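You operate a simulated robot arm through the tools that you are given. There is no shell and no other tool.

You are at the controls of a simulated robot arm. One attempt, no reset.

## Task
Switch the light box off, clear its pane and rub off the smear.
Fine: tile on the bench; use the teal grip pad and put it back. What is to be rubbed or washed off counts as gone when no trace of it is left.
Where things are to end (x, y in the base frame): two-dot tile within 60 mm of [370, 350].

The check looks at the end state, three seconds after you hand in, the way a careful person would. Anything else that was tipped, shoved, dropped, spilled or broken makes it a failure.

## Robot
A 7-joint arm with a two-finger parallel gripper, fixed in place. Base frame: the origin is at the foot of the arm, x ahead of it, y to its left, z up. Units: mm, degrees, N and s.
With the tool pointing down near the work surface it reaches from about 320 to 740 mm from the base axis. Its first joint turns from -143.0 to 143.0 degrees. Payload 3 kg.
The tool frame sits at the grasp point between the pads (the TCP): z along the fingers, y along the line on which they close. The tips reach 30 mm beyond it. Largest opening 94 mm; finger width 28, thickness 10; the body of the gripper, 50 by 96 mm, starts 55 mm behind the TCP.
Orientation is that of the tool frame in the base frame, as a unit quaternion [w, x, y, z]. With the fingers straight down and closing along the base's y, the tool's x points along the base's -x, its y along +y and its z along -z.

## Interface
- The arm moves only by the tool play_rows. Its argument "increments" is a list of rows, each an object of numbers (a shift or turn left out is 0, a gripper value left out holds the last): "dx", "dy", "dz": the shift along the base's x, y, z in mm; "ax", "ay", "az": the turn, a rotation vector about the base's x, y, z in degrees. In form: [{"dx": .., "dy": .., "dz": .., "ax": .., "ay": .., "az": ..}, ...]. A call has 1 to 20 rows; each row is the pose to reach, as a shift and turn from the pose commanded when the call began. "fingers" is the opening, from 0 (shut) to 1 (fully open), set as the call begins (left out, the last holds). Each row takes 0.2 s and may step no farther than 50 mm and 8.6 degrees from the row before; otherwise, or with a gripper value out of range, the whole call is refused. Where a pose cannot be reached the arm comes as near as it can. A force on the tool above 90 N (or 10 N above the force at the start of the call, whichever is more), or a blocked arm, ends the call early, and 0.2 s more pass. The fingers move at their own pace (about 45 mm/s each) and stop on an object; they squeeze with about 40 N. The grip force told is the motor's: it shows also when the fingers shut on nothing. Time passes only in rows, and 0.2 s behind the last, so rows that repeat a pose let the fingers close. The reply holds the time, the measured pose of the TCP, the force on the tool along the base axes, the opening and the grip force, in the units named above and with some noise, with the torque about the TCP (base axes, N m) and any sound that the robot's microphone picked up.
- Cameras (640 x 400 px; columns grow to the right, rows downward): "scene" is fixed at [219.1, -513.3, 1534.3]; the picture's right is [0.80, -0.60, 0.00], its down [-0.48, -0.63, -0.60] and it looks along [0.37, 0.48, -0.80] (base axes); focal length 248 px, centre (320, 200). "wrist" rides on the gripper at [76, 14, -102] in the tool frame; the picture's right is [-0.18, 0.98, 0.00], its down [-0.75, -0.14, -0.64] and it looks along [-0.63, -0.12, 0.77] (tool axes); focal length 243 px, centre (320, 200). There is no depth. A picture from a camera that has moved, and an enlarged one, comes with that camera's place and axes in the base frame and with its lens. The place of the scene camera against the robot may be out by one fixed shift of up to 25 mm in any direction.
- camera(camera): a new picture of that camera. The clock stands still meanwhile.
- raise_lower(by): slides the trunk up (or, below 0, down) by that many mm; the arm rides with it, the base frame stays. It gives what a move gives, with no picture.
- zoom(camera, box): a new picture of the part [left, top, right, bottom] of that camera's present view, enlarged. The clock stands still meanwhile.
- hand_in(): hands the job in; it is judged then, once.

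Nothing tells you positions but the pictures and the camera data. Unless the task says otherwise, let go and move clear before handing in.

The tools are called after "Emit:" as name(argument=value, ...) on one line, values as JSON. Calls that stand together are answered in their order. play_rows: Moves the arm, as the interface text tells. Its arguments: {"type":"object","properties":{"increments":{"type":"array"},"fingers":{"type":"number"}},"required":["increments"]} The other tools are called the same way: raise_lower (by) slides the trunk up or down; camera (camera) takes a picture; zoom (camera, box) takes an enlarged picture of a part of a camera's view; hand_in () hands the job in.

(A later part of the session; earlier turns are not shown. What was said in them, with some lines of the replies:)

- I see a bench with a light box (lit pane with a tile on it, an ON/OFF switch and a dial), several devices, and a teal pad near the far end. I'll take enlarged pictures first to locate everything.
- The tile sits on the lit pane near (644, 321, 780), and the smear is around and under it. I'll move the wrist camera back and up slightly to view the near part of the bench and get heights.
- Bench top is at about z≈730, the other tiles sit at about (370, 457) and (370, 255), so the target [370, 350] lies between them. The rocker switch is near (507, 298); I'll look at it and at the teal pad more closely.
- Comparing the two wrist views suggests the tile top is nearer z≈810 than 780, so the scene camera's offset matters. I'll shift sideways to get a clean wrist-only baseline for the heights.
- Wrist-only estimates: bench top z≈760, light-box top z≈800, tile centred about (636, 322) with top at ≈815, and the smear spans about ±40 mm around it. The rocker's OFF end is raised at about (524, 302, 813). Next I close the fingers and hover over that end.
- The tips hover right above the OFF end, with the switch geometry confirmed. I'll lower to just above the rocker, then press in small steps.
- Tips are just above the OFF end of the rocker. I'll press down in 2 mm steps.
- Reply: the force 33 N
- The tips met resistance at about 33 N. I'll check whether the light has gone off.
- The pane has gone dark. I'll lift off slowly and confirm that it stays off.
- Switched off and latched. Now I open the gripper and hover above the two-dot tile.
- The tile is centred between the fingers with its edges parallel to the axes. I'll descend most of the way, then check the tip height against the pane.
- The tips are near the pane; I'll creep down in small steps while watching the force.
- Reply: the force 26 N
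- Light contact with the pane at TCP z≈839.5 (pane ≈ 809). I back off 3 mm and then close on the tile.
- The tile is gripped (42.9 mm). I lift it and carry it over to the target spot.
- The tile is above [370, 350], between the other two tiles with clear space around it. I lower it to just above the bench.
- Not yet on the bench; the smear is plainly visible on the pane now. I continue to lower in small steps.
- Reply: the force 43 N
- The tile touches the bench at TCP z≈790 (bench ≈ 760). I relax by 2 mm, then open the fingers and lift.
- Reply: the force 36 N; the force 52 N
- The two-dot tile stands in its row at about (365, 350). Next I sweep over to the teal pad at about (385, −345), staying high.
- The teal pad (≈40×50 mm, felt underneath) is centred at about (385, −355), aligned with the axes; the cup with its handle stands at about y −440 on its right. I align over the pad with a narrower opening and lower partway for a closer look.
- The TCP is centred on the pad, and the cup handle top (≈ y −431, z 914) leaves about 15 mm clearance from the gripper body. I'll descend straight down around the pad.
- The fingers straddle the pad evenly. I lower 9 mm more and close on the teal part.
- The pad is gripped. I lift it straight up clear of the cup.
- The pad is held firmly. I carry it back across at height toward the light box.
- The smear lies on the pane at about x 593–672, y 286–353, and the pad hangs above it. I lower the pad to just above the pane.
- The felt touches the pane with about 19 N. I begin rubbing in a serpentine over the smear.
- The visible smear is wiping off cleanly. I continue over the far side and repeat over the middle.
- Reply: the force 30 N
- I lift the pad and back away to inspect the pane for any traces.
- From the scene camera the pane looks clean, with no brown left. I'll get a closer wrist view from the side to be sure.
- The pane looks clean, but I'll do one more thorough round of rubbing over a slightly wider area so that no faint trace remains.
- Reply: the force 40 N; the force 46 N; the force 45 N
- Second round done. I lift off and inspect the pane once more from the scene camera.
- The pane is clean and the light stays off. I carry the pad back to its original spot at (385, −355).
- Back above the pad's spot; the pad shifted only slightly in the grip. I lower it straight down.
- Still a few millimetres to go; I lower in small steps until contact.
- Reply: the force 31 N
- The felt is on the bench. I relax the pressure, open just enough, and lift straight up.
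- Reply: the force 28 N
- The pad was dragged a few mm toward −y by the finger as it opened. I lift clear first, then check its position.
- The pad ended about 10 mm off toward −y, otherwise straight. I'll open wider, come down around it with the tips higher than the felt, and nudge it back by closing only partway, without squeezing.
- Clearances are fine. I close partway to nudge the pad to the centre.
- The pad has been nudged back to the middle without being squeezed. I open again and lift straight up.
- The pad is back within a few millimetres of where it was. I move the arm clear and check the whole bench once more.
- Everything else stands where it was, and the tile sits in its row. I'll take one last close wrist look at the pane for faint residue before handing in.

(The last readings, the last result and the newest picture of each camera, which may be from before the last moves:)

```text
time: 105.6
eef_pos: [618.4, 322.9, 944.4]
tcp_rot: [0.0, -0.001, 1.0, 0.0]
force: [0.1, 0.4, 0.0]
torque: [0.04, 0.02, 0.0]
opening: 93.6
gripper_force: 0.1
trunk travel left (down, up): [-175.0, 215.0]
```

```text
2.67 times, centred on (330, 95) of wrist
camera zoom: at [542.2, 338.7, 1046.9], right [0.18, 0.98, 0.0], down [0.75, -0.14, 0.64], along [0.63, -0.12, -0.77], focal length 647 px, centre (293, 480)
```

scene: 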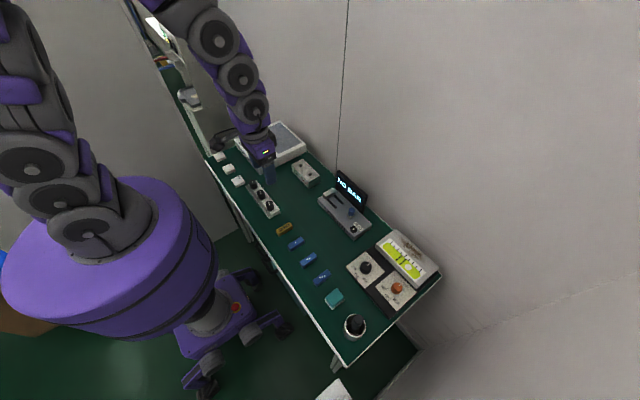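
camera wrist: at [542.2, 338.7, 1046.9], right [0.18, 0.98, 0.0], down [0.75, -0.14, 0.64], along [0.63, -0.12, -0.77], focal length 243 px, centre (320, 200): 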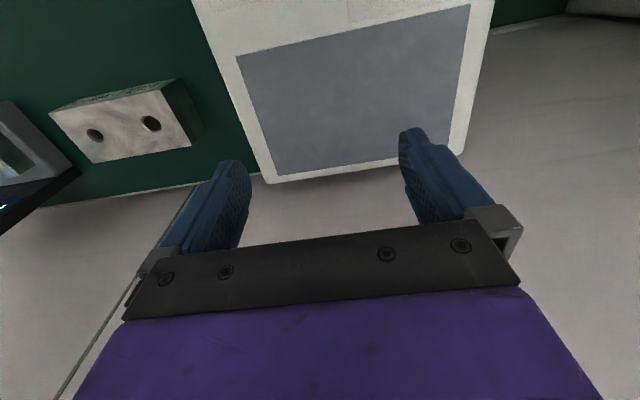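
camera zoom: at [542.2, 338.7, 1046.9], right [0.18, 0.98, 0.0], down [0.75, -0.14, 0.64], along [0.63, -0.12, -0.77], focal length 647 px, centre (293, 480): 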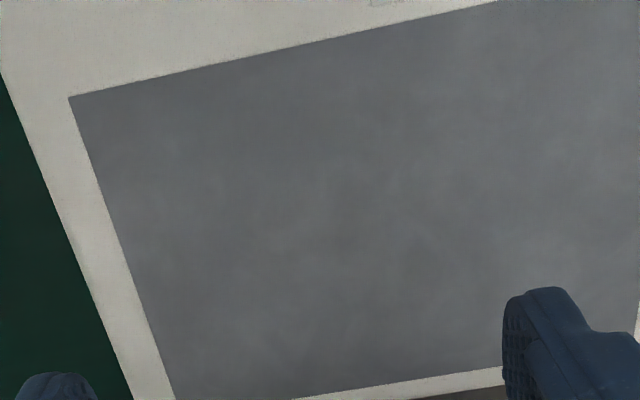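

The pane is clean with no brown left and stays dark. I retract the arm upward and back, then hand in.

Emit:
play_rows(increments=[{"dz": 40}, {"dz": 80}, {"dx": -30, "dz": 120}, {"dx": -60, "dz": 150}, {"dx": -70, "dz": 150}, {"dx": -70, "dz": 150}])

Emit:
zoom(camera="scene", box=[200, 110, 320, 210])

```text
time: 107.0
eef_pos: [548.5, 325.3, 1095.5]
tcp_rot: [0.0, 0.0, 1.0, 0.0]
force: [0.6, 0.0, -0.1]
torque: [0.02, 0.01, 0.02]
opening: 94.1
gripper_force: 0.2
trunk travel left (down, up): [-175.0, 215.0]
```

```text
4.00 times, centred on (260, 160) of scene
camera zoom: at [219.1, -513.3, 1534.3], right [0.8, -0.6, 0.0], down [-0.48, -0.63, -0.6], along [0.37, 0.48, -0.8], focal length 994 px, centre (560, 360)
```

zoom: 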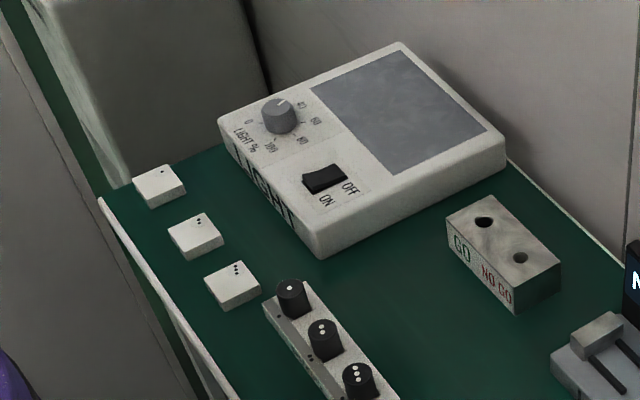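

The light box is off, its pane is clear and clean, the two-dot tile is on the bench at about (365, 350), the teal pad is back in its place and the arm is clear. I hand the job in.

Emit:
hand_in()

```text
The job is handed in.
```

The light box is off, its pane is cleared and the smear is rubbed off; I've handed the job in but got no verdict back.

- **Light box:** I pressed the OFF end of the rocker. The pane went dark and stayed dark after I lifted off.
- **Tile:** The two-dot tile is on the bench at about (365, 350), between the other two tiles and well within 60 mm of the target.
- **Smear:** I rubbed it with the teal pad twice over. Close views from both cameras afterwards showed no brown left on the pane.
- **Pad:** The pad is back within a few millimetres of where it started. It slid about 10 mm when I first let go, so I nudged it back with the fingers.

In the last views nothing else on the bench looked moved or tipped. There is also a brown smear on the level device near the far end. I took the task to mean only the one on the pane and left that alone.
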